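You operate a simulated robot arm through the tools that you are given. There is no shell and no other tool.

You are at the controls of a simulated robot arm. One attempt, no reset.

Task
Fit the door gasket in the groove of the lying door.
Fine: wipe the dust out first with the narrow pad, put the pad back, lay the gasket in and press it down from end to end. Set down upright: narrow pad. What is to be rubbed or washed off counts as gone when no trace of it is left.

Only the result counts: the job must be done as asked and must still hold three seconds after the hand-in. Knocking over, shifting, dropping, spilling or breaking anything else fails it.

Robot
A 6-joint arm with a two-finger parallel gripper, fixed in place. Base frame: the origin is on the floor under the middle of its stand, x ahead of it, y to its left, z up; the work surface is at about z = 850. Lengths are in mm, angles in rad, forces in N, time in s.
With the tool pointing down near the work surface it reaches from about 360 to 760 mm from the base axis. Its first joint turns from -1.152 to 1.152 rad. Payload 2.45 kg.
The TCP is the grasp point between the finger pads, 24 mm short of the fingertips. In the tool frame z runs along the fingers and y along their closing line. The gripper opens to 68 mm. The fingers are 17 mm wide and 10 mm thick; the gripper's body (40 by 70 mm) begins 41 mm behind the TCP.
Orientation is told as [roll, pitch, yaw] about the base's x, y, z axes, in that order, counted from this pose: with the fingers straight down and closing along the base's y, the tool's x points along the base's -x, its y along +y and its z along -z.

Tools
- The arm moves only by the tool jog_arm. Its argument "rows" is a list of rows, each an object of numbers (a shift or turn left out is 0, a gripper value left out holds the last): "tx", "ty", "tz": the shift along the base's x, y, z in mm; "ax", "ay", "az": the turn, a rotation vector about the base's x, y, z in rad. In form: [{"tx": .., "ty": .., "tz": .., "ax": .., "ay": .., "az": ..}, ...]. A call has 1 to 20 rows; each row is the pose to reach, as a shift and turn from the pose commanded when the call began. "grip" is the finger opening in mm, from 0 to 68, set as the call begins (left out, the last holds). Each row takes 0.2 s and may step no farther than 50 mm and 0.15 rad from the row before; otherwise, or with a gripper value out of range, the whole call is refused. A pose out of reach is approached as far as the arm can. The call stops where the force on the tool passes 90 N (or 10 N more than at its start, if that is more) or the arm is blocked; 0.2 s more then pass. The fingers move at their own pace (about 108 mm/s each) and stop on an object; they squeeze with about 25 N. The grip force told is the motor's: it shows also when the fingers shut on nothing. Time passes only in rows, and 0.2 s behind the last, so rows that repeat a pose let the fingers close. It gives the time, the measured TCP pose, the force on the tool (base axes), the opening and the grip force at its end, in the units of the frame above (readings bear some noise), with the torque about the TCP (base axes, N m) and any sound that the robot's microphone picked up, and new pictures: "views" is both (left out), scene, wrist or none.
- Cameras (640 x 400 px; columns grow to the right, rows downward): "scene" is fixed at [156.4, 389.4, 1480.6]; the picture's right is [-0.90, -0.44, 0.00], its down [-0.24, 0.49, -0.84] and it looks along [0.37, -0.75, -0.54] (base axes); focal length 321 px, centre (320, 200). "wrist" rides on the gripper at [84, 11, -75] in the tool frame; the picture's right is [-0.13, 0.99, 0.00], its down [-0.60, -0.08, -0.79] and it looks along [-0.79, -0.10, 0.61] (tool axes); focal length 251 px, centre (320, 200). There is no depth. A picture from a camera that has moved, and an enlarged one, comes with that camera's place and axes in the base frame and with its lens. The place of the scene camera against the robot may be out by one fixed shift of up to 25 mm in any direction.
- close_up(camera, box): a new picture of the part [left, top, right, bottom] of that camera's present view, enlarged. It takes no simulated time.
- finish_job(): hands the job in; it is judged then, once.

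Places have to be worked out from the pictures, the camera data and where the tool is seen. Open the gripper and draw the arm clear of the work before you hand the job in, unless the task says otherwise.

The tools are called after ">>>" as a command line: name --argument value ..., lists and objects as JSON in quotes. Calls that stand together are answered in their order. jog_arm: Moves the arm, as the interface text tells. Its arguments: {"type":"object","properties":{"rows":{"type":"array"},"grip":{"type":"number"},"views":{"type":"string","enum":["both","scene","wrist","none"]}},"required":["rows"]} The other tools are called the same way: close_up (camera, box) takes an enlarged picture of a part of a camera's view; finish_job () hands the job in.

At the start:

```text
clock: 0.0
tool_pos: [397.8, -180.4, 1121.6]
orientation: [0.0, 0.001, 0.001]
contact_force: [-0.2, 0.2, -0.5]
moment: [-0.01, -0.01, -0.01]
width: 68.2
finger_force: 0.1
```

scene: 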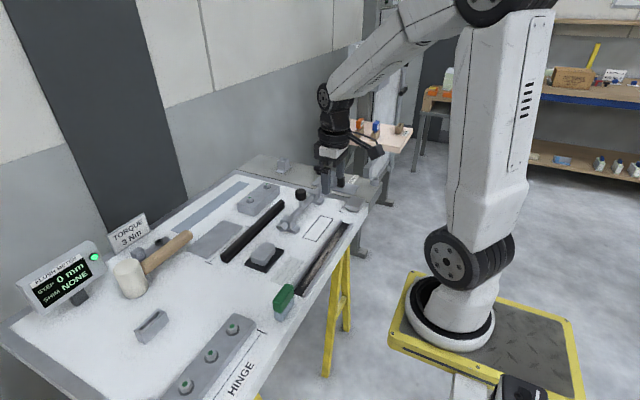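
wrist: 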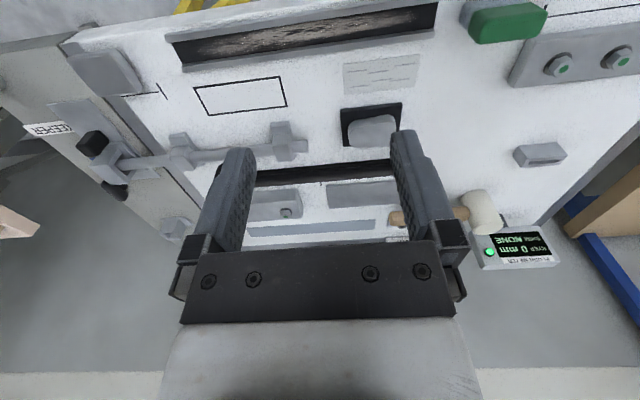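

I'll look at the parts of the scene closely before moving anything.

>>> close_up --camera "scene" --box '[200, 170, 380, 330]'

>>> close_up --camera "wrist" --box '[60, 0, 340, 175]'

>>> close_up --camera "wrist" --box '[320, 0, 600, 175]'

>>> close_up --camera "scene" --box '[0, 200, 280, 400]'

```text
2.50 times, centred on (290, 250) of scene
camera zoom: at [156.4, 389.4, 1480.6], right [-0.9, -0.44, 0.0], down [-0.24, 0.49, -0.84], along [0.37, -0.75, -0.54], focal length 802 px, centre (395, 75)
```

zoom: 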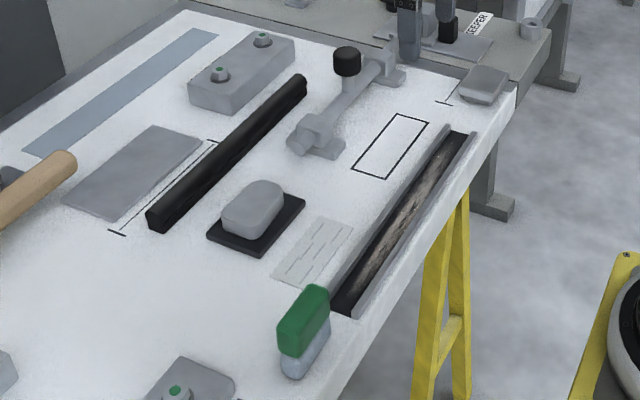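

```text
2.29 times, centred on (200, 88) of wrist
camera zoom: at [311.7, -169.0, 1195.6], right [0.13, 0.99, 0.0], down [0.6, -0.08, 0.79], along [0.79, -0.1, -0.61], focal length 575 px, centre (594, 457)
```

zoom: 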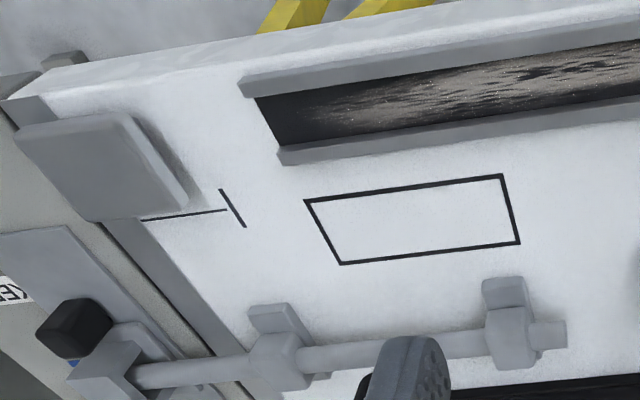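

```text
2.29 times, centred on (460, 88) of wrist
camera zoom: at [311.7, -169.0, 1195.6], right [0.13, 0.99, 0.0], down [0.6, -0.08, 0.79], along [0.79, -0.1, -0.61], focal length 575 px, centre (0, 457)
```

zoom: 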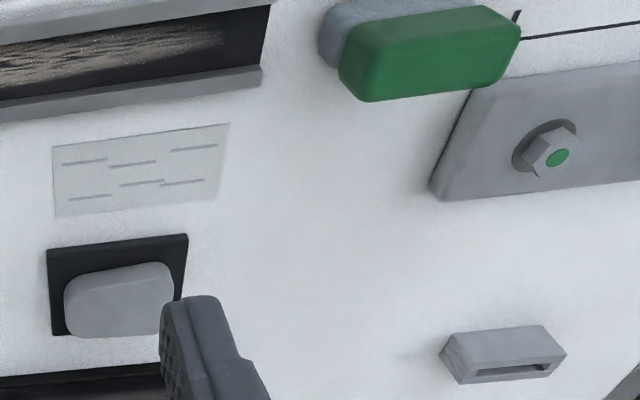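

```text
2.00 times, centred on (140, 300) of scene
camera zoom: at [156.4, 389.4, 1480.6], right [-0.9, -0.44, 0.0], down [-0.24, 0.49, -0.84], along [0.37, -0.75, -0.54], focal length 641 px, centre (680, 0)
```

zoom: 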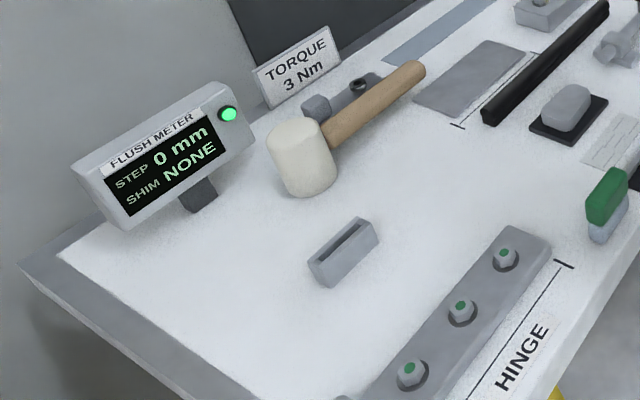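

The wrist view is upside-down relative to the base frame. I place the groove along y at about x≈430, from y≈-370 to -48, with the green-handled pad just past its near end. I'll tilt the tool so the wrist camera looks more steeply down on the groove, gasket and pad.

>>> jog_arm --rows '[{"tz": 10, "ay": 0.12}, {"tz": 20, "ay": 0.24}, {"tz": 30, "ay": 0.36}, {"tz": 40, "ay": 0.48}, {"tz": 40, "ay": 0.48}]'

```text
clock: 1.2
tool_pos: [397.4, -179.8, 1160.7]
orientation: [0.002, 0.482, 0.001]
contact_force: [0.2, 0.2, 0.3]
moment: [-0.01, 0.04, -0.02]
width: 68.1
finger_force: 0.1
camera wrist: at [356.1, -169.5, 1265.7], right [0.11, 0.99, -0.06], down [0.9, -0.08, 0.42], along [0.42, -0.1, -0.9], focal length 251 px, centre (320, 200)
```

scene: 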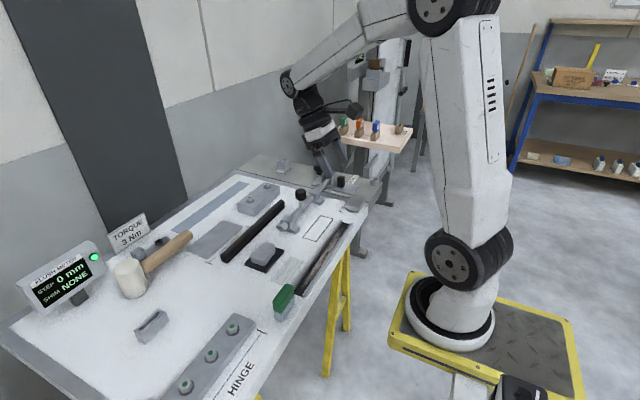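
wrist: 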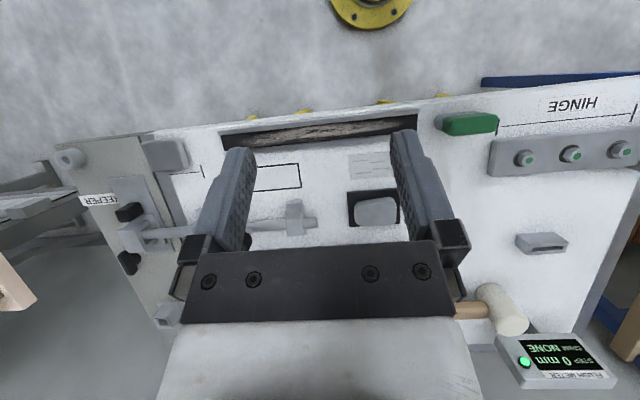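

Now the groove is viewed more steeply. I'll enlarge the groove, pad and middle part to take exact pixel positions.

>>> close_up --camera "wrist" --box '[130, 90, 330, 215]'

>>> close_up --camera "wrist" --box '[320, 90, 520, 215]'

>>> close_up --camera "scene" --box '[250, 250, 346, 330]'

>>> close_up --camera "scene" --box '[200, 170, 320, 275]'

```text
3.20 times, centred on (230, 152) of wrist
camera zoom: at [356.1, -169.5, 1265.7], right [0.11, 0.99, -0.06], down [0.9, -0.08, 0.42], along [0.42, -0.1, -0.9], focal length 805 px, centre (608, 352)
```

zoom: 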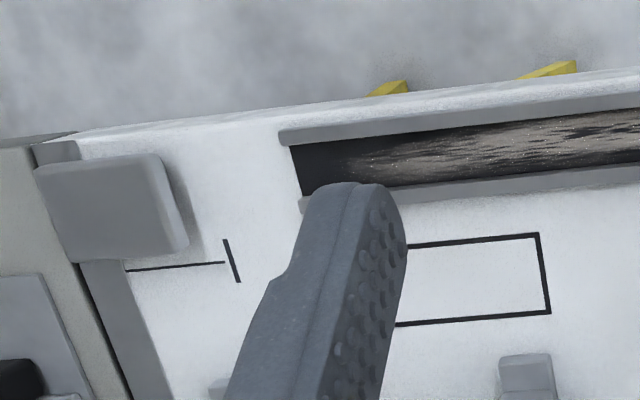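

```text
3.20 times, centred on (420, 152) of wrist
camera zoom: at [356.1, -169.5, 1265.7], right [0.11, 0.99, -0.06], down [0.9, -0.08, 0.42], along [0.42, -0.1, -0.9], focal length 805 px, centre (0, 352)
```

zoom: 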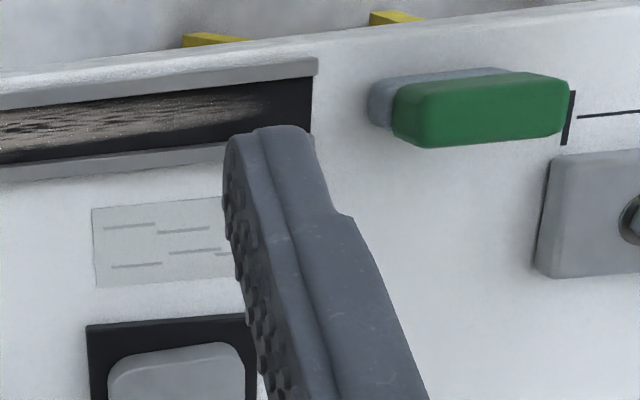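

```text
5.00 times, centred on (298, 290) of scene
camera zoom: at [156.4, 389.4, 1480.6], right [-0.9, -0.44, 0.0], down [-0.24, 0.49, -0.84], along [0.37, -0.75, -0.54], focal length 1603 px, centre (430, -250)
```

zoom: 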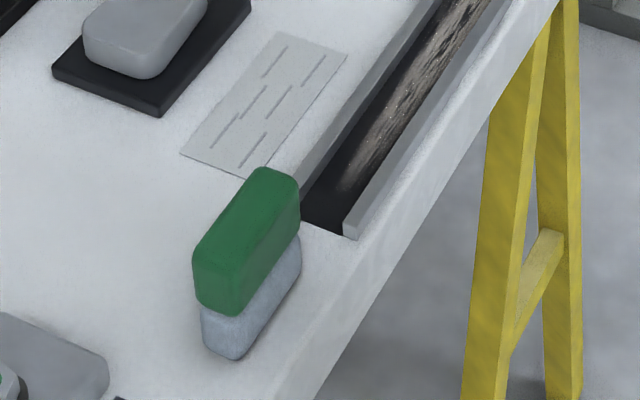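

```text
3.81 times, centred on (260, 222) of scene
camera zoom: at [156.4, 389.4, 1480.6], right [-0.9, -0.44, 0.0], down [-0.24, 0.49, -0.84], along [0.37, -0.75, -0.54], focal length 1221 px, centre (549, 114)
```

zoom: 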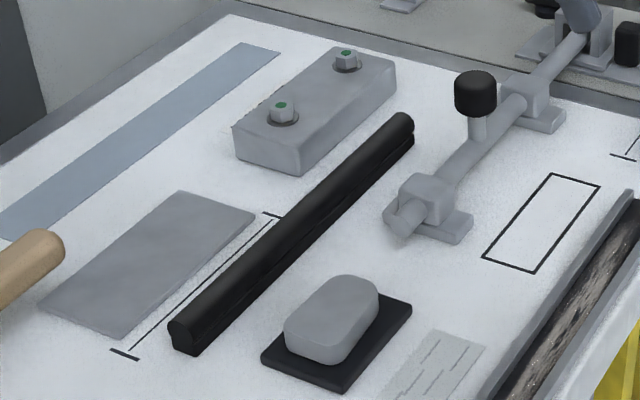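

The pad is roughly 20 wide (x≈423–443) and 60 long (y≈-20..42), about 50 tall with a green handle, so I'll grip it across its narrow side (fingers closing along x). First I straighten the tool and move above the pad, then turn 90°.

>>> jog_arm --rows '[{"tx": 7, "ty": 38, "tz": 0, "ay": -0.1}, {"tx": 14, "ty": 76, "tz": -10, "ay": -0.2}, {"tx": 21, "ty": 114, "tz": -20, "ay": -0.3}, {"tx": 28, "ty": 152, "tz": -30, "ay": -0.4}, {"tx": 36, "ty": 190, "tz": -40, "ay": -0.482}]' --views "none"

>>> jog_arm --rows '[{"az": -0.143}, {"az": -0.286}, {"az": -0.429}, {"az": -0.572}, {"az": -0.715}, {"az": -0.858}, {"az": -1.0}, {"az": -1.143}, {"az": -1.286}, {"az": -1.429}, {"az": -1.572}, {"az": -1.572}]'

```text
clock: 2.4
tool_pos: [432.0, 14.6, 1120.0]
orientation: [0.0, -0.003, 0.0]
contact_force: [-0.2, -0.5, 0.5]
moment: [0.0, 0.0, -0.02]
width: 68.0
finger_force: 0.1
```

```text
clock: 5.0
tool_pos: [432.6, 10.0, 1120.7]
orientation: [0.0, -0.002, -1.574]
contact_force: [1.1, 0.4, -0.4]
moment: [-0.01, -0.02, -0.02]
width: 68.1
finger_force: 0.1
camera wrist: at [443.2, 94.2, 1195.4], right [0.99, -0.13, 0.0], down [-0.08, -0.6, 0.79], along [-0.11, -0.79, -0.61], focal length 251 px, centre (320, 200)
```

scene: 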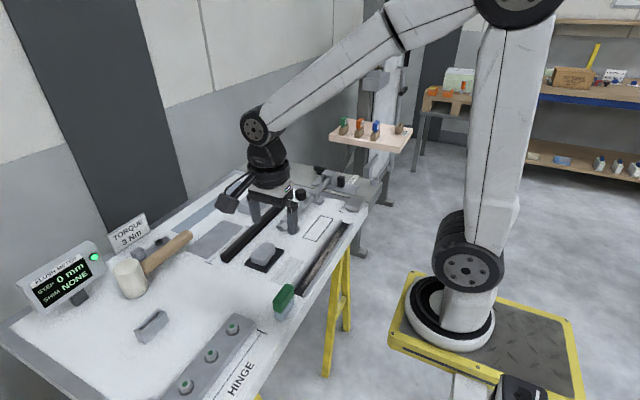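
wrist: 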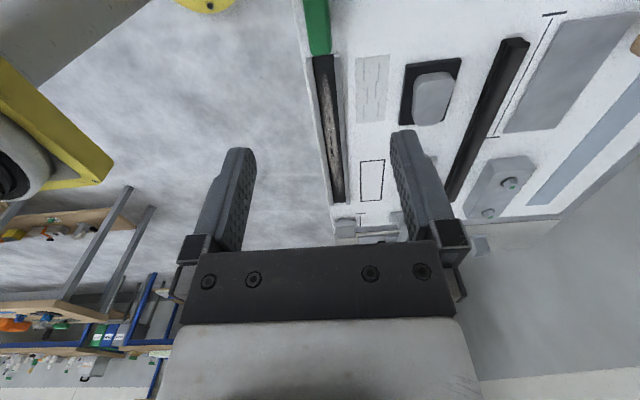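

The tool is turned; the wrist camera now looks along -y over the groove and gasket. I'll enlarge these to measure the gasket and the pad.

>>> close_up --camera "wrist" --box '[290, 0, 450, 100]'

>>> close_up --camera "wrist" --box '[300, 100, 460, 200]'

>>> close_up --camera "wrist" --box '[430, 20, 590, 220]'

```text
4.00 times, centred on (370, 50) of wrist
camera zoom: at [443.2, 94.2, 1195.4], right [0.99, -0.13, 0.0], down [-0.08, -0.6, 0.79], along [-0.11, -0.79, -0.61], focal length 1006 px, centre (120, 800)
```

zoom: 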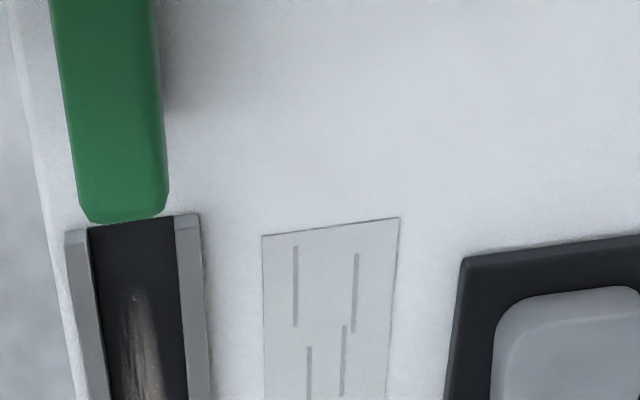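

```text
4.00 times, centred on (380, 150) of wrist
camera zoom: at [443.2, 94.2, 1195.4], right [0.99, -0.13, 0.0], down [-0.08, -0.6, 0.79], along [-0.11, -0.79, -0.61], focal length 1006 px, centre (80, 400)
```

zoom: 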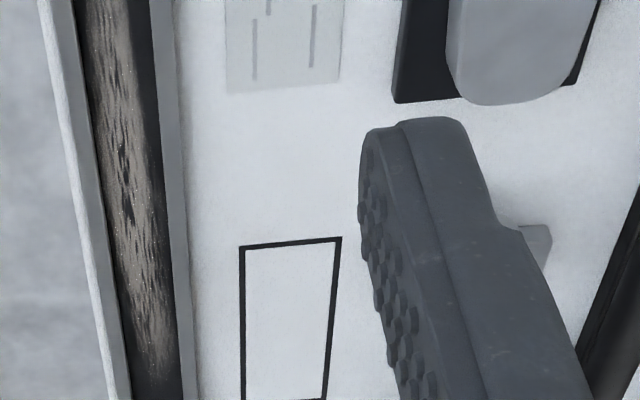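

```text
2.00 times, centred on (510, 120) of wrist
camera zoom: at [443.2, 94.2, 1195.4], right [0.99, -0.13, 0.0], down [-0.08, -0.6, 0.79], along [-0.11, -0.79, -0.61], focal length 503 px, centre (-60, 360)
```

zoom: 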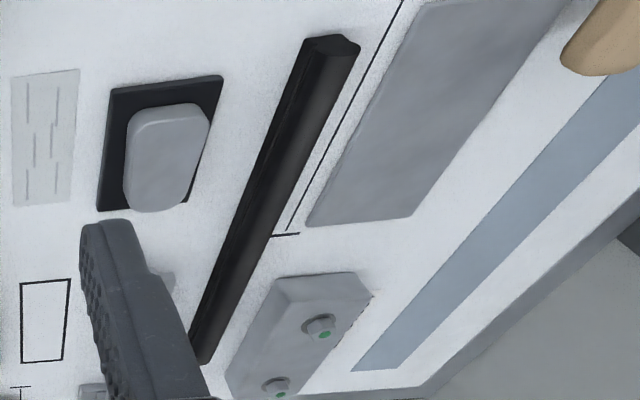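

The groove floor spans about x 413–443 with its near end at y≈-49. I'll zoom further on the gasket ends and profile.

>>> close_up --camera "wrist" --box '[490, 20, 570, 70]'

>>> close_up --camera "wrist" --box '[430, 160, 510, 210]'

>>> close_up --camera "scene" --box '[215, 235, 263, 275]'

>>> close_up --camera "scene" --box '[262, 180, 342, 230]'

```text
8.00 times, centred on (530, 45) of wrist
camera zoom: at [443.2, 94.2, 1195.4], right [0.99, -0.13, 0.0], down [-0.08, -0.6, 0.79], along [-0.11, -0.79, -0.61], focal length 2012 px, centre (-1360, 1440)
```

zoom: 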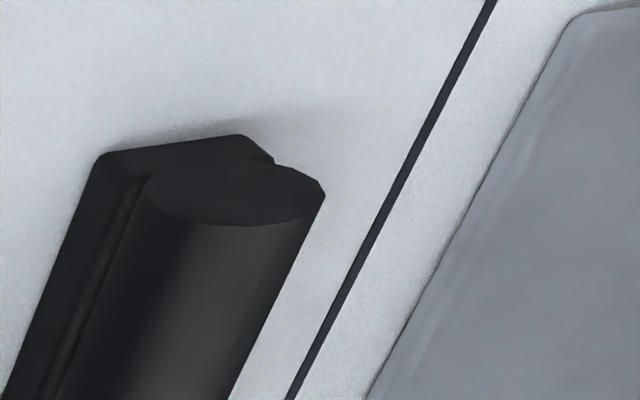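

```text
8.00 times, centred on (470, 185) of wrist
camera zoom: at [443.2, 94.2, 1195.4], right [0.99, -0.13, 0.0], down [-0.08, -0.6, 0.79], along [-0.11, -0.79, -0.61], focal length 2012 px, centre (-880, 320)
```

zoom: 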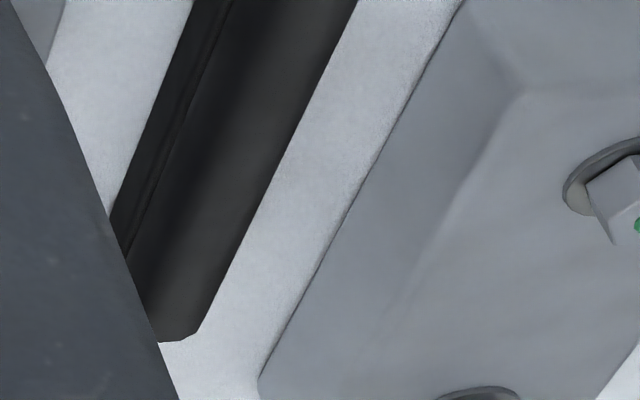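

```text
10.00 times, centred on (239, 255) of scene
camera zoom: at [156.4, 389.4, 1480.6], right [-0.9, -0.44, 0.0], down [-0.24, 0.49, -0.84], along [0.37, -0.75, -0.54], focal length 3206 px, centre (1130, -350)
```

zoom: 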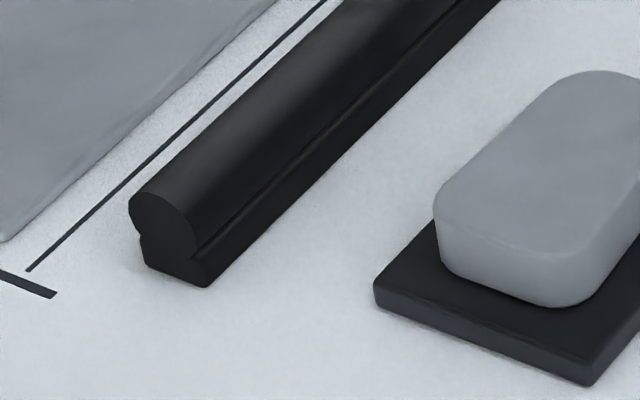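

```text
8.00 times, centred on (302, 205) of scene
camera zoom: at [156.4, 389.4, 1480.6], right [-0.9, -0.44, 0.0], down [-0.24, 0.49, -0.84], along [0.37, -0.75, -0.54], focal length 2565 px, centre (464, 160)
```

zoom: 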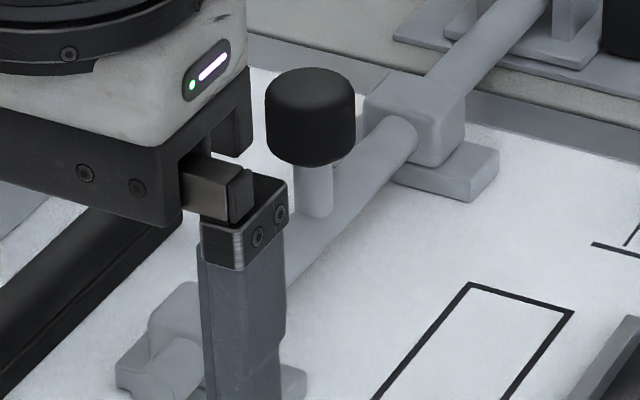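

Gasket: runs along y at x≈660.5, y≈-60 to -368, roughly 22–24 wide. Groove centre x≈428, y≈-49 to -369. The pad's handle centre is about (429, 9), top near z≈900. I descend partway above it for a check.

>>> jog_arm --rows '[{"tx": -3, "ty": -1, "tz": -45}, {"tx": -3.5, "ty": -1, "tz": -90}, {"tx": -3.5, "ty": -1, "tz": -130}, {"tx": -3.5, "ty": -1, "tz": -170}, {"tx": -3.5, "ty": -1, "tz": -170}]'

```text
clock: 6.2
tool_pos: [429.3, 8.4, 950.0]
orientation: [0.0, -0.002, -1.573]
contact_force: [0.2, 0.2, -0.8]
moment: [0.01, -0.01, 0.01]
width: 67.7
finger_force: 0.1
camera wrist: at [440.2, 92.7, 1024.2], right [0.99, -0.13, 0.0], down [-0.08, -0.6, 0.79], along [-0.1, -0.79, -0.61], focal length 251 px, centre (320, 200)
```

scene: 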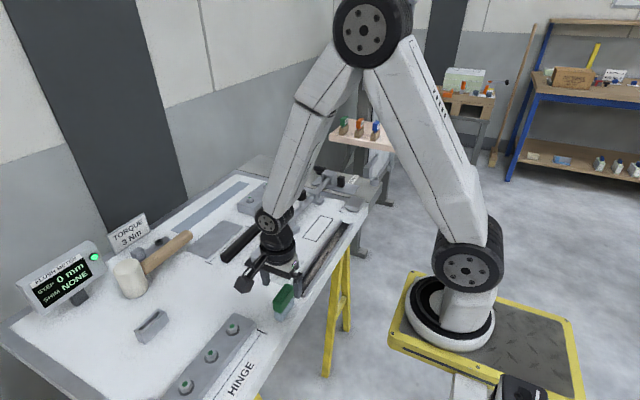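
wrist: 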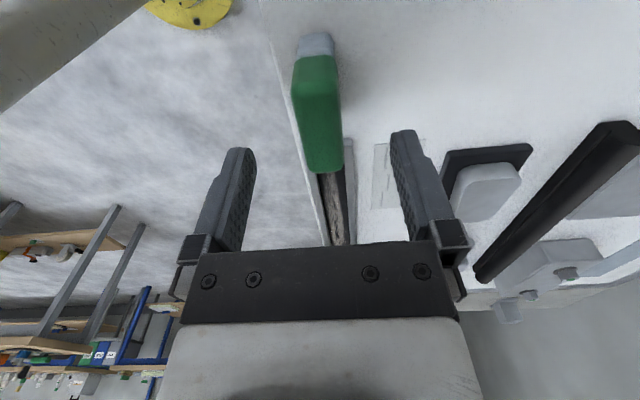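

>>> close_up --camera "wrist" --box '[240, 20, 400, 190]'

>>> close_up --camera "scene" --box '[240, 245, 336, 325]'

```text
2.35 times, centred on (320, 105) of wrist
camera zoom: at [440.2, 92.7, 1024.2], right [0.99, -0.13, 0.0], down [-0.08, -0.6, 0.79], along [-0.1, -0.79, -0.61], focal length 592 px, centre (320, 424)
```

zoom: 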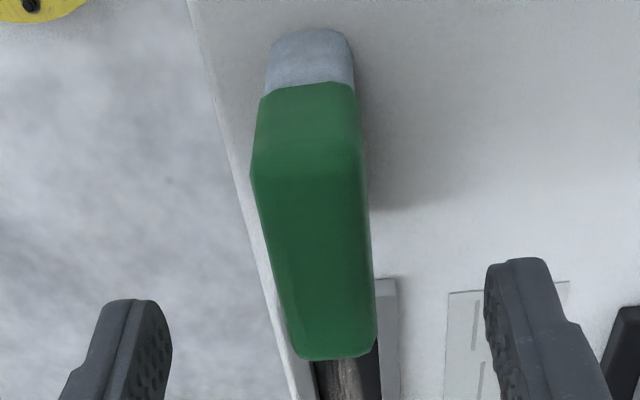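

```text
5.00 times, centred on (288, 285) of scene
camera zoom: at [156.4, 389.4, 1480.6], right [-0.9, -0.44, 0.0], down [-0.24, 0.49, -0.84], along [0.37, -0.75, -0.54], focal length 1603 px, centre (480, -225)
```

zoom: 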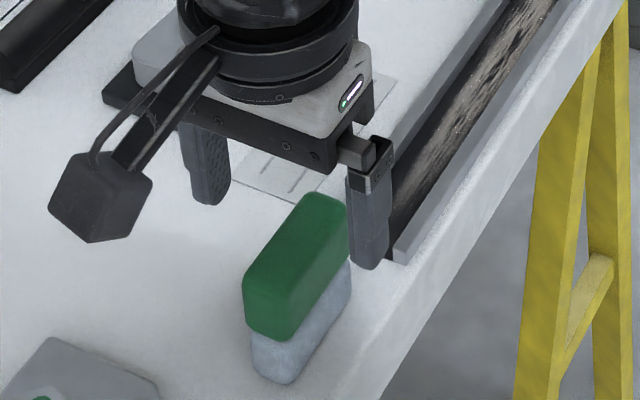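

From three views the handle top comes out near z≈910, handle spans z≈882–910, x≈418–441, y≈-24..34. I lower so the finger pads straddle the handle (TCP z≈898) and then close.

>>> jog_arm --rows '[{"tx": 0.3, "ty": -2.5, "tz": -20}, {"tx": 0.3, "ty": -2.5, "tz": -40}, {"tx": 0.3, "ty": -2.5, "tz": -52}, {"tx": 0.3, "ty": -2.5, "tz": -52}]'

```text
clock: 7.2
tool_pos: [428.7, 5.4, 898.0]
orientation: [0.0, -0.002, -1.572]
contact_force: [-0.2, -0.9, -0.2]
moment: [-0.01, 0.0, 0.01]
width: 68.0
finger_force: 0.1
camera wrist: at [439.3, 90.1, 972.9], right [0.99, -0.13, 0.0], down [-0.08, -0.6, 0.79], along [-0.1, -0.79, -0.61], focal length 251 px, centre (320, 200)
```

scene: 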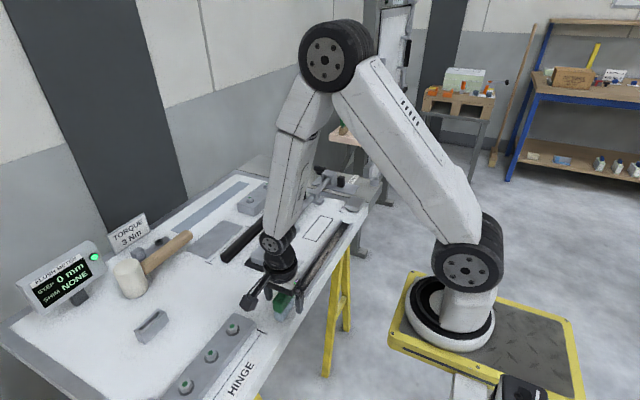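
wrist: 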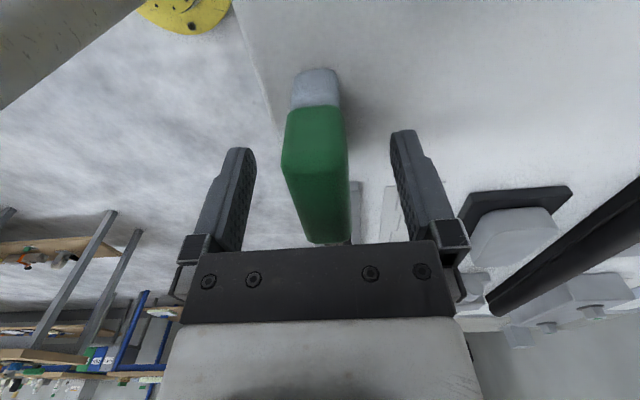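

The fingers straddle the handle evenly with no contact. Closing now.

>>> jog_arm --grip 5 --rows '[{"tz": 0}, {"tz": 0}, {"tz": 0}]'

```text
clock: 8.0
tool_pos: [428.9, 4.8, 898.7]
orientation: [0.0, -0.002, -1.572]
contact_force: [0.2, -0.4, 1.0]
moment: [0.0, 0.02, -0.01]
width: 23.4
finger_force: 24.9
camera wrist: at [439.2, 90.1, 973.1], right [0.99, -0.13, 0.0], down [-0.08, -0.6, 0.79], along [-0.1, -0.79, -0.61], focal length 251 px, centre (320, 200)
```

scene: 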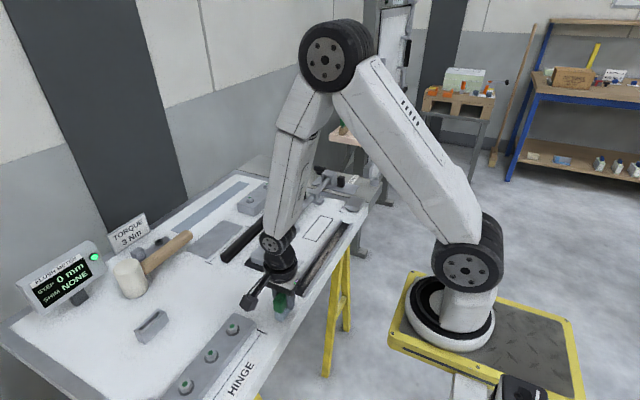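
wrist: 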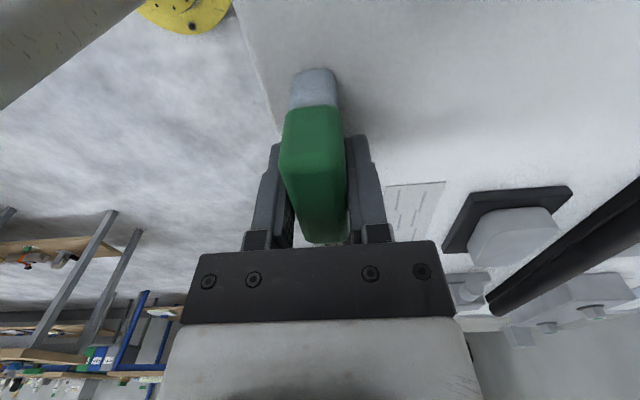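

Gripped at 23.4 mm. I lift 40 mm, then carry the pad over the groove's near end (y≈-81) and look before lowering.

>>> jog_arm --rows '[{"tz": 15}, {"tz": 40}, {"tx": -0.5, "ty": -30, "tz": 40}, {"tx": -0.8, "ty": -60, "tz": 40}, {"tx": -0.8, "ty": -86.5, "tz": 40}, {"tx": -0.8, "ty": -86.5, "tz": 40}]'

```text
clock: 9.4
tool_pos: [429.1, -81.4, 937.6]
orientation: [0.0, 0.0, -1.573]
contact_force: [0.4, 0.0, -0.4]
moment: [0.0, 0.05, -0.01]
width: 23.8
finger_force: 25.1
camera wrist: at [438.8, 3.1, 1012.0], right [0.99, -0.13, 0.0], down [-0.08, -0.6, 0.79], along [-0.1, -0.79, -0.61], focal length 251 px, centre (320, 200)
```

scene: 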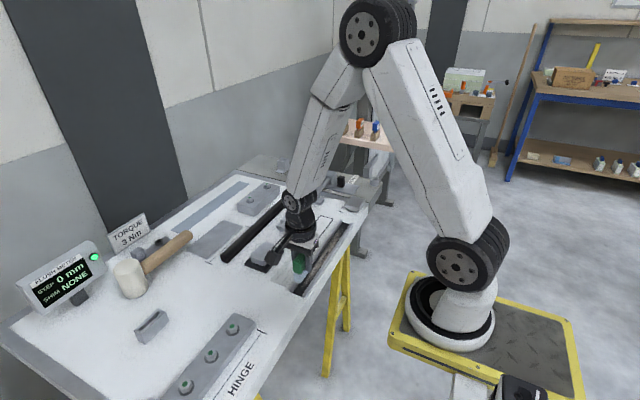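
wrist: 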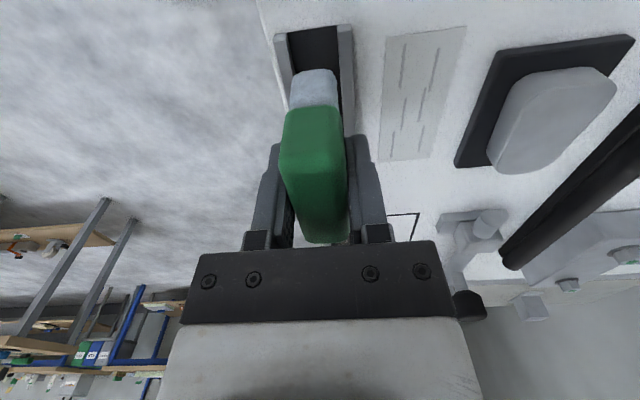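

>>> close_up --camera "wrist" --box '[260, 15, 380, 90]'

>>> close_up --camera "scene" --box '[262, 220, 358, 300]'

```text
5.33 times, centred on (320, 52) of wrist
camera zoom: at [438.8, 3.1, 1012.0], right [0.99, -0.13, 0.0], down [-0.08, -0.6, 0.79], along [-0.1, -0.79, -0.61], focal length 1341 px, centre (320, 987)
```

zoom: 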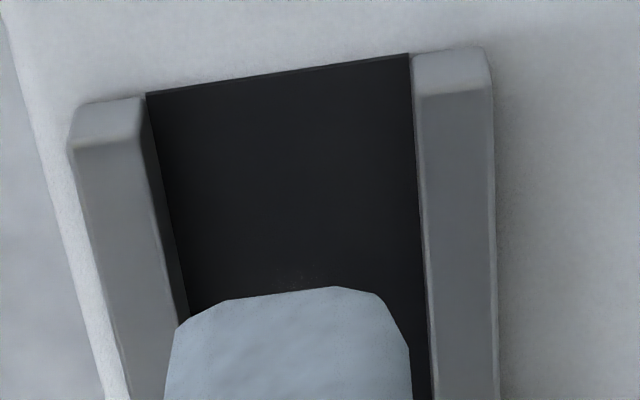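

```text
5.00 times, centred on (310, 260) of scene
camera zoom: at [156.4, 389.4, 1480.6], right [-0.9, -0.44, 0.0], down [-0.24, 0.49, -0.84], along [0.37, -0.75, -0.54], focal length 1603 px, centre (370, -100)
```

zoom: 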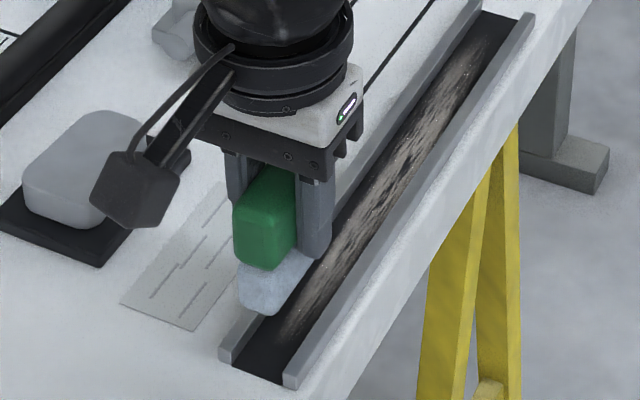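

The groove floor is flush with the door face, between rails about 11 mm high, inner width x≈413.3–441.1. The pad hangs centred over it. I lower to just above the floor.

>>> jog_arm --rows '[{"tz": -15}, {"tz": -25}, {"tz": -30}, {"tz": -34}, {"tz": -36}]'

```text
clock: 10.6
tool_pos: [428.7, -79.6, 902.5]
orientation: [-0.001, -0.003, -1.573]
contact_force: [0.1, -0.1, -1.4]
moment: [-0.01, -0.01, 0.02]
width: 23.5
finger_force: 25.0
camera wrist: at [438.8, 4.2, 977.3], right [0.99, -0.13, 0.0], down [-0.08, -0.6, 0.79], along [-0.1, -0.79, -0.61], focal length 251 px, centre (320, 200)
```

scene: 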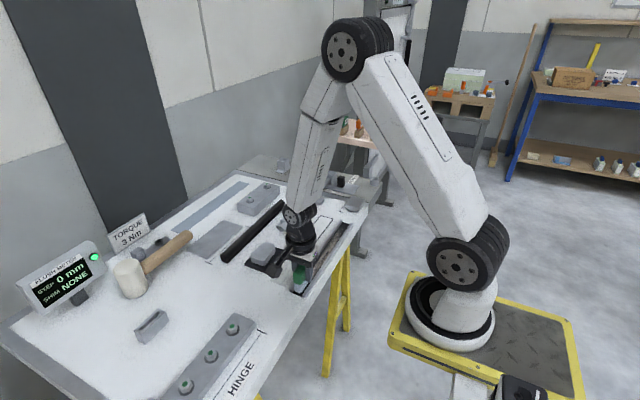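
wrist: 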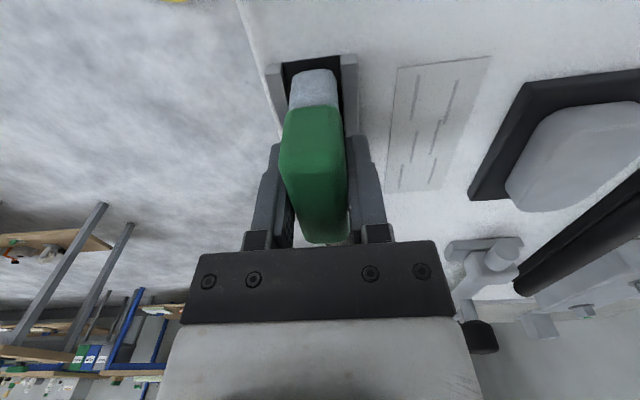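

Inside the rails with no contact yet. I lower in small steps to find the floor.

>>> jog_arm --rows '[{"tz": -2}, {"tz": -3}, {"tz": -4}, {"tz": -5}]' --views "wrist"

```text
clock: 11.6
tool_pos: [429.0, -79.3, 898.8]
orientation: [0.001, -0.004, -1.573]
contact_force: [-2.4, 0.5, 13.3]
moment: [0.06, 0.15, 0.0]
width: 23.3
finger_force: 25.0
camera wrist: at [438.9, 4.3, 972.9], right [0.99, -0.13, 0.0], down [-0.08, -0.6, 0.79], along [-0.1, -0.79, -0.61], focal length 251 px, centre (320, 200)
```

wrist: 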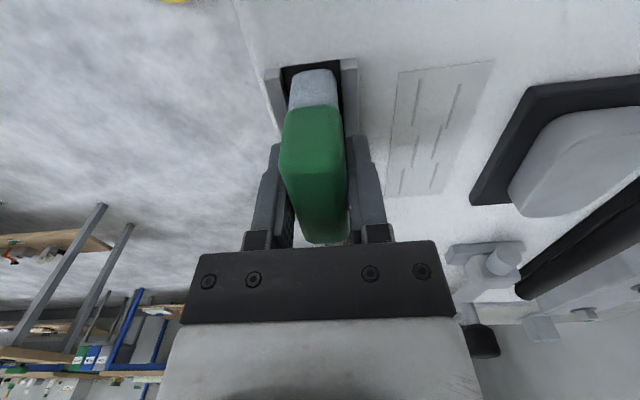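

Floor contact at about 13 N. I now wipe along the groove toward the far end at this pressure.

>>> jog_arm --rows '[{"ty": -13}, {"ty": -26}, {"ty": -39}, {"ty": -52}, {"ty": -65}, {"ty": -78}, {"ty": -91}, {"ty": -104}, {"ty": -117}, {"ty": -130}, {"ty": -143}, {"ty": -156}, {"ty": -169}, {"ty": -182}, {"ty": -195}, {"ty": -208}, {"ty": -221}, {"ty": -234}, {"ty": -247}, {"ty": -258}]'

```text
clock: 15.8
tool_pos: [428.4, -337.8, 898.8]
orientation: [-0.001, -0.003, -1.572]
contact_force: [0.4, 5.4, 11.9]
moment: [-0.1, 0.0, -0.02]
width: 23.5
finger_force: 24.8
camera wrist: at [439.1, -253.4, 972.5], right [0.99, -0.13, 0.0], down [-0.08, -0.6, 0.79], along [-0.1, -0.79, -0.61], focal length 251 px, centre (320, 200)
```

scene: 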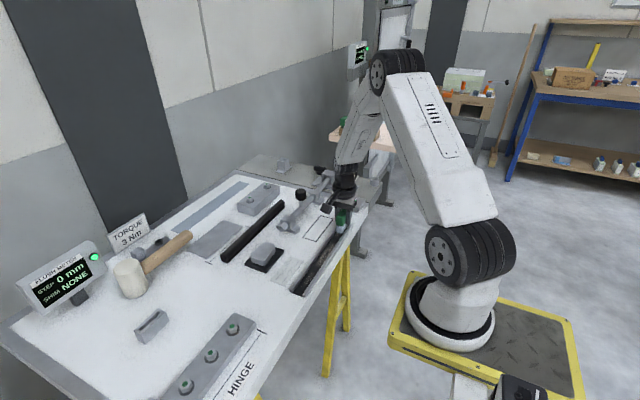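
wrist: 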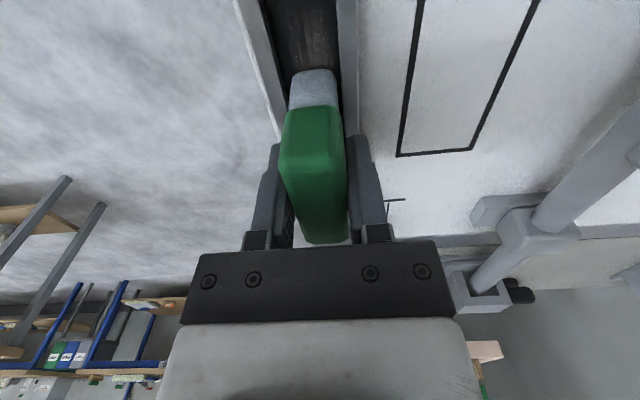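

The first pass ran cleanly with about 5 N drag. I'll look at what is left on the floor.

>>> close_up --camera "wrist" --box '[240, 0, 380, 88]'

>>> close_up --camera "scene" --box '[280, 210, 376, 300]'

```text
4.55 times, centred on (310, 44) of wrist
camera zoom: at [439.1, -253.4, 972.5], right [0.99, -0.13, 0.0], down [-0.08, -0.6, 0.79], along [-0.1, -0.79, -0.61], focal length 1143 px, centre (366, 909)
```

zoom: 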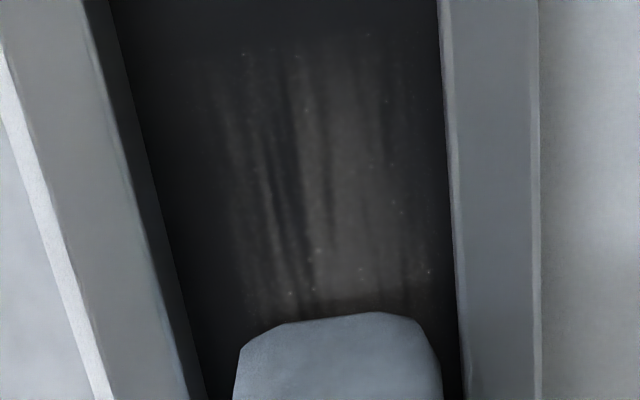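

```text
4.44 times, centred on (328, 255) of scene
camera zoom: at [156.2, 389.7, 1480.5], right [-0.9, -0.44, 0.0], down [-0.24, 0.49, -0.84], along [0.37, -0.76, -0.54], focal length 1425 px, centre (284, -44)
```

zoom: 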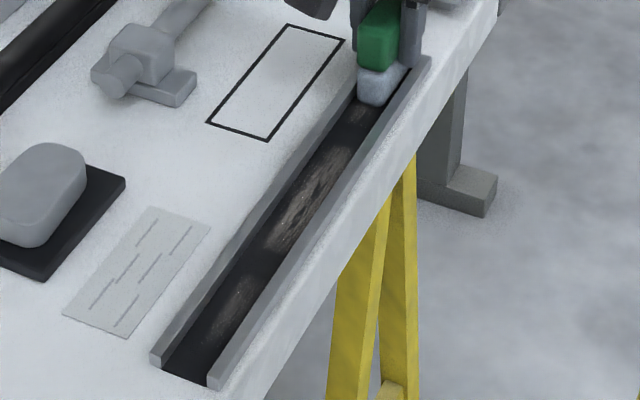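

The dust has thinned but patches remain, so more passes are needed. I wipe back, slightly offset to +x.

>>> jog_arm --rows '[{"tx": 1, "ty": 0}, {"tx": 1, "ty": 14}, {"tx": 1, "ty": 28}, {"tx": 1, "ty": 42}, {"tx": 1, "ty": 56}, {"tx": 1, "ty": 70}, {"tx": 1, "ty": 84}, {"tx": 1, "ty": 98}, {"tx": 1, "ty": 112}, {"tx": 1, "ty": 126}, {"tx": 1, "ty": 140}, {"tx": 1, "ty": 154}, {"tx": 1, "ty": 168}, {"tx": 1, "ty": 182}, {"tx": 1, "ty": 196}, {"tx": 1, "ty": 210}, {"tx": 1, "ty": 224}, {"tx": 1, "ty": 238}, {"tx": 1, "ty": 250}, {"tx": 1, "ty": 260}]'

>>> close_up --camera "scene" --box '[280, 210, 376, 300]'

```text
clock: 20.0
tool_pos: [429.2, -77.5, 896.9]
orientation: [-0.002, -0.002, -1.572]
contact_force: [0.2, 0.5, -0.4]
moment: [-0.01, -0.01, -0.03]
width: 23.5
finger_force: 24.5
camera wrist: at [439.5, 6.2, 971.8], right [0.99, -0.13, 0.0], down [-0.08, -0.6, 0.79], along [-0.1, -0.79, -0.61], focal length 251 px, centre (320, 200)
```

scene: 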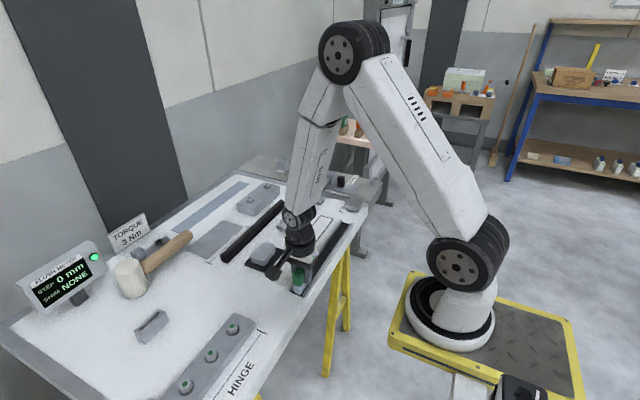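
wrist: 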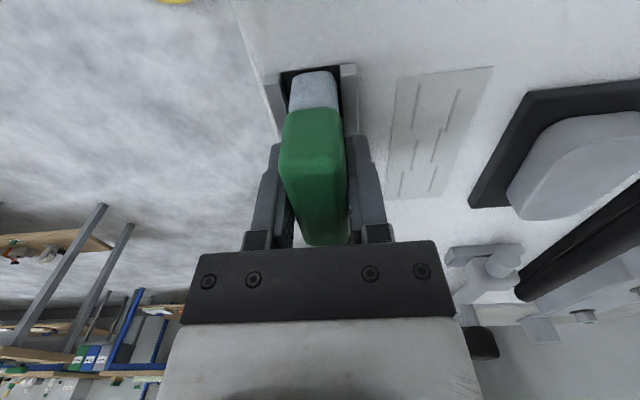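

```text
4.44 times, centred on (328, 255) of scene
camera zoom: at [156.4, 389.4, 1480.6], right [-0.9, -0.44, 0.0], down [-0.24, 0.49, -0.84], along [0.37, -0.75, -0.54], focal length 1425 px, centre (284, -44)
```

zoom: 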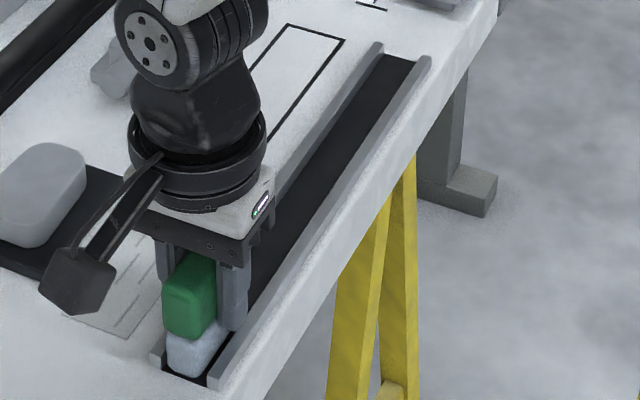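

The visible floor looks clean now, but the force at the end dropped to zero (the pad slid slightly in the grip). I restore pressure and make another full pass offset toward -x.

>>> jog_arm --rows '[{"tx": -2, "tz": -0.7}, {"tx": -2.5, "tz": -1.4}, {"tx": -2.5, "tz": -2}]' --views "none"

```text
clock: 20.8
tool_pos: [427.8, -78.4, 896.9]
orientation: [0.003, -0.004, -1.573]
contact_force: [2.1, -0.7, 21.4]
moment: [0.03, 0.02, -0.03]
width: 23.6
finger_force: 25.4
```

>>> jog_arm --rows '[{"tz": 0.6}, {"ty": -13, "tz": 0.6}, {"ty": -27, "tz": 0.6}, {"ty": -41, "tz": 0.6}, {"ty": -55, "tz": 0.6}, {"ty": -69, "tz": 0.6}, {"ty": -83, "tz": 0.6}, {"ty": -97, "tz": 0.6}, {"ty": -111, "tz": 0.6}, {"ty": -125, "tz": 0.6}, {"ty": -139, "tz": 0.6}, {"ty": -153, "tz": 0.6}, {"ty": -167, "tz": 0.6}, {"ty": -181, "tz": 0.6}, {"ty": -195, "tz": 0.6}, {"ty": -209, "tz": 0.6}, {"ty": -223, "tz": 0.6}, {"ty": -237, "tz": 0.6}, {"ty": -251, "tz": 0.6}, {"ty": -262, "tz": 0.6}]'

>>> close_up --camera "scene" --box '[280, 210, 376, 300]'

>>> close_up --camera "wrist" --box '[240, 0, 380, 88]'

```text
clock: 25.0
tool_pos: [426.4, -340.1, 896.2]
orientation: [0.0, -0.002, -1.573]
contact_force: [0.9, -0.1, -0.2]
moment: [-0.01, -0.03, 0.01]
width: 23.3
finger_force: 25.3
camera wrist: at [436.3, -255.1, 971.0], right [0.99, -0.13, 0.0], down [-0.08, -0.6, 0.79], along [-0.1, -0.79, -0.61], focal length 251 px, centre (320, 200)
```

scene: 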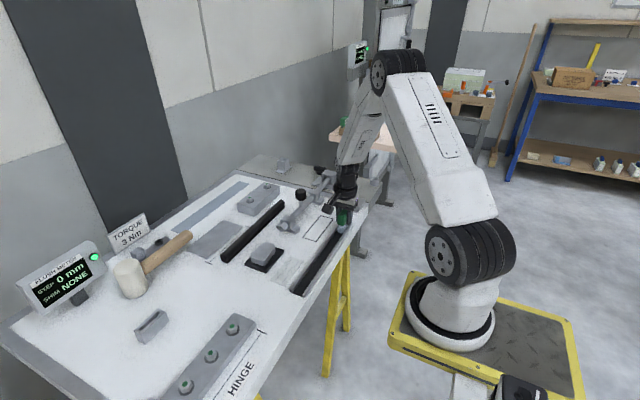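
wrist: 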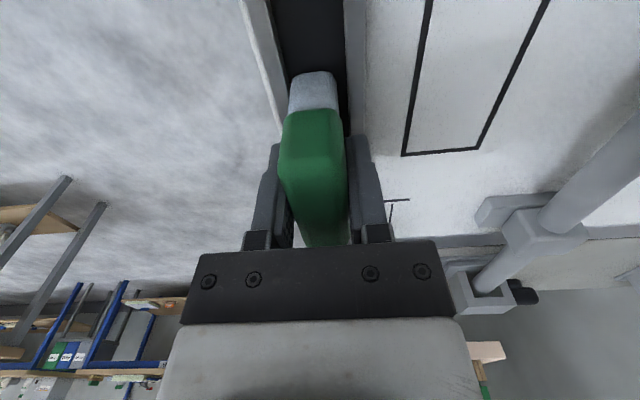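

```text
4.44 times, centred on (328, 255) of scene
camera zoom: at [156.4, 389.4, 1480.6], right [-0.9, -0.44, 0.0], down [-0.24, 0.49, -0.84], along [0.37, -0.75, -0.54], focal length 1425 px, centre (284, -44)
```

zoom: 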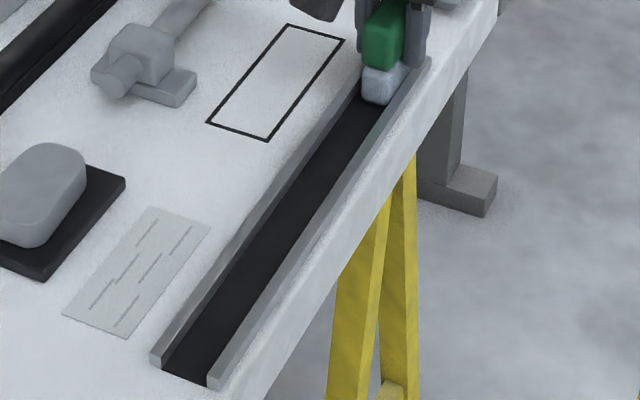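

```text
4.55 times, centred on (310, 44) of wrist
camera zoom: at [436.3, -255.1, 971.0], right [0.99, -0.13, 0.0], down [-0.08, -0.6, 0.79], along [-0.1, -0.79, -0.61], focal length 1143 px, centre (366, 909)
```

zoom: 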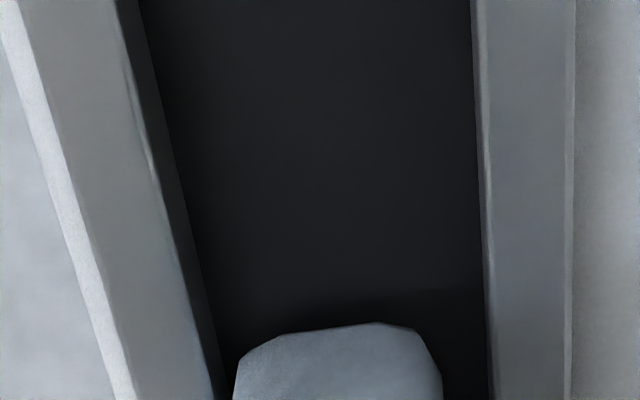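

All visible floor is dark and clean. I restore pressure and do one last pass back offset to +x, so the far end and the right edge get a further wipe.

>>> jog_arm --rows '[{"tx": 1.5, "tz": -0.6}, {"tx": 3, "tz": -1.2}, {"tx": 3.5, "tz": -1.6}]' --views "none"

```text
clock: 25.8
tool_pos: [430.4, -340.8, 897.1]
orientation: [-0.001, -0.002, -1.573]
contact_force: [-1.0, 0.9, 4.1]
moment: [-0.07, 0.09, -0.09]
width: 23.3
finger_force: 25.1
```

>>> jog_arm --rows '[{"tz": -0.8}, {"tz": -0.8}]' --views "none"

```text
clock: 26.4
tool_pos: [429.7, -340.5, 895.8]
orientation: [0.003, -0.001, -1.573]
contact_force: [-4.8, 2.9, 18.6]
moment: [0.0, 0.17, 0.0]
width: 23.7
finger_force: 24.7
```

About 19 N down and lightly against the +x rail. I wipe back to the near end.

>>> jog_arm --rows '[{"ty": 0, "tz": 0.3}, {"ty": 14, "tz": 0.3}, {"ty": 28, "tz": 0.3}, {"ty": 42, "tz": 0.3}, {"ty": 56, "tz": 0.3}, {"ty": 70, "tz": 0.3}, {"ty": 84, "tz": 0.3}, {"ty": 98, "tz": 0.3}, {"ty": 112, "tz": 0.3}, {"ty": 126, "tz": 0.3}, {"ty": 140, "tz": 0.3}, {"ty": 154, "tz": 0.3}, {"ty": 168, "tz": 0.3}, {"ty": 182, "tz": 0.3}, {"ty": 196, "tz": 0.3}, {"ty": 210, "tz": 0.3}, {"ty": 224, "tz": 0.3}, {"ty": 238, "tz": 0.3}, {"ty": 252, "tz": 0.3}, {"ty": 262, "tz": 0.3}]'

>>> close_up --camera "scene" --box '[280, 210, 376, 300]'

>>> close_up --camera "wrist" --box '[240, 60, 400, 260]'

```text
clock: 30.6
tool_pos: [431.8, -77.1, 894.6]
orientation: [0.0, -0.003, -1.571]
contact_force: [-0.9, -0.2, -1.3]
moment: [0.02, -0.04, -0.01]
width: 23.9
finger_force: 25.3
camera wrist: at [440.9, 6.5, 969.1], right [0.99, -0.13, 0.0], down [-0.08, -0.6, 0.79], along [-0.1, -0.79, -0.61], focal length 251 px, centre (320, 200)
```

scene: 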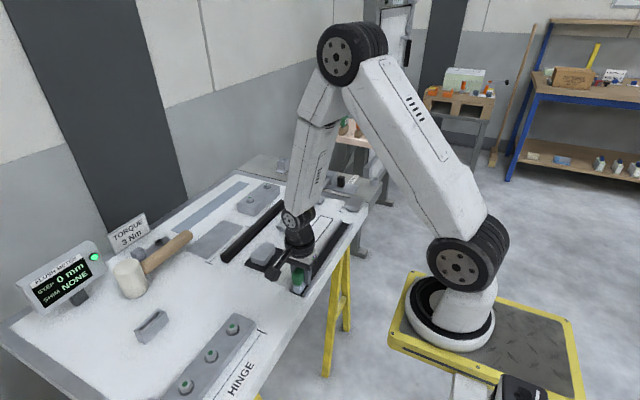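
wrist: 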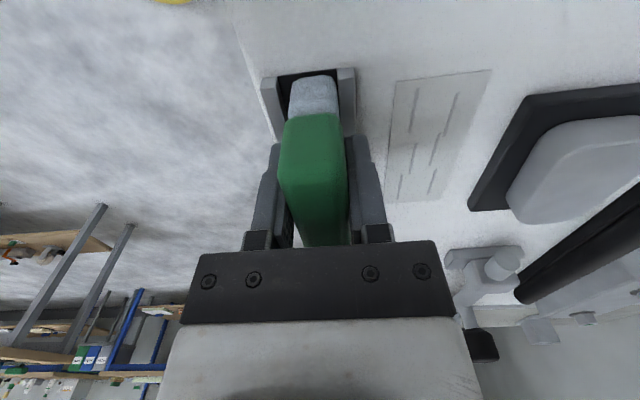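

```text
4.44 times, centred on (328, 255) of scene
camera zoom: at [156.4, 389.4, 1480.6], right [-0.9, -0.44, 0.0], down [-0.24, 0.49, -0.84], along [0.37, -0.75, -0.54], focal length 1425 px, centre (284, -44)
```

zoom: 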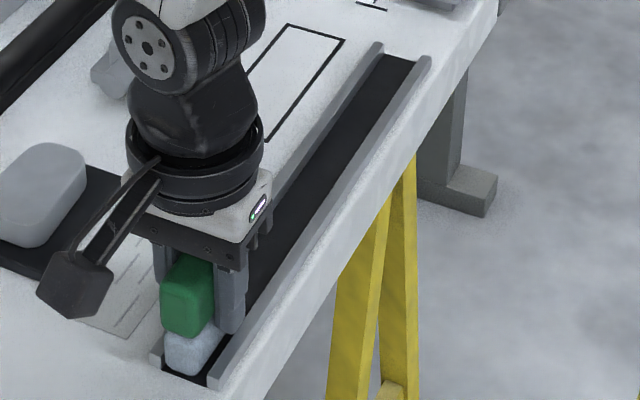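

```text
2.00 times, centred on (320, 160) of wrist
camera zoom: at [440.9, 6.5, 969.1], right [0.99, -0.13, 0.0], down [-0.08, -0.6, 0.79], along [-0.1, -0.79, -0.61], focal length 503 px, centre (320, 280)
```

zoom: 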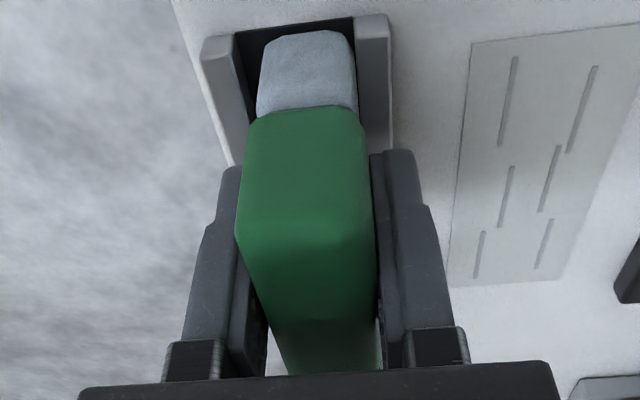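

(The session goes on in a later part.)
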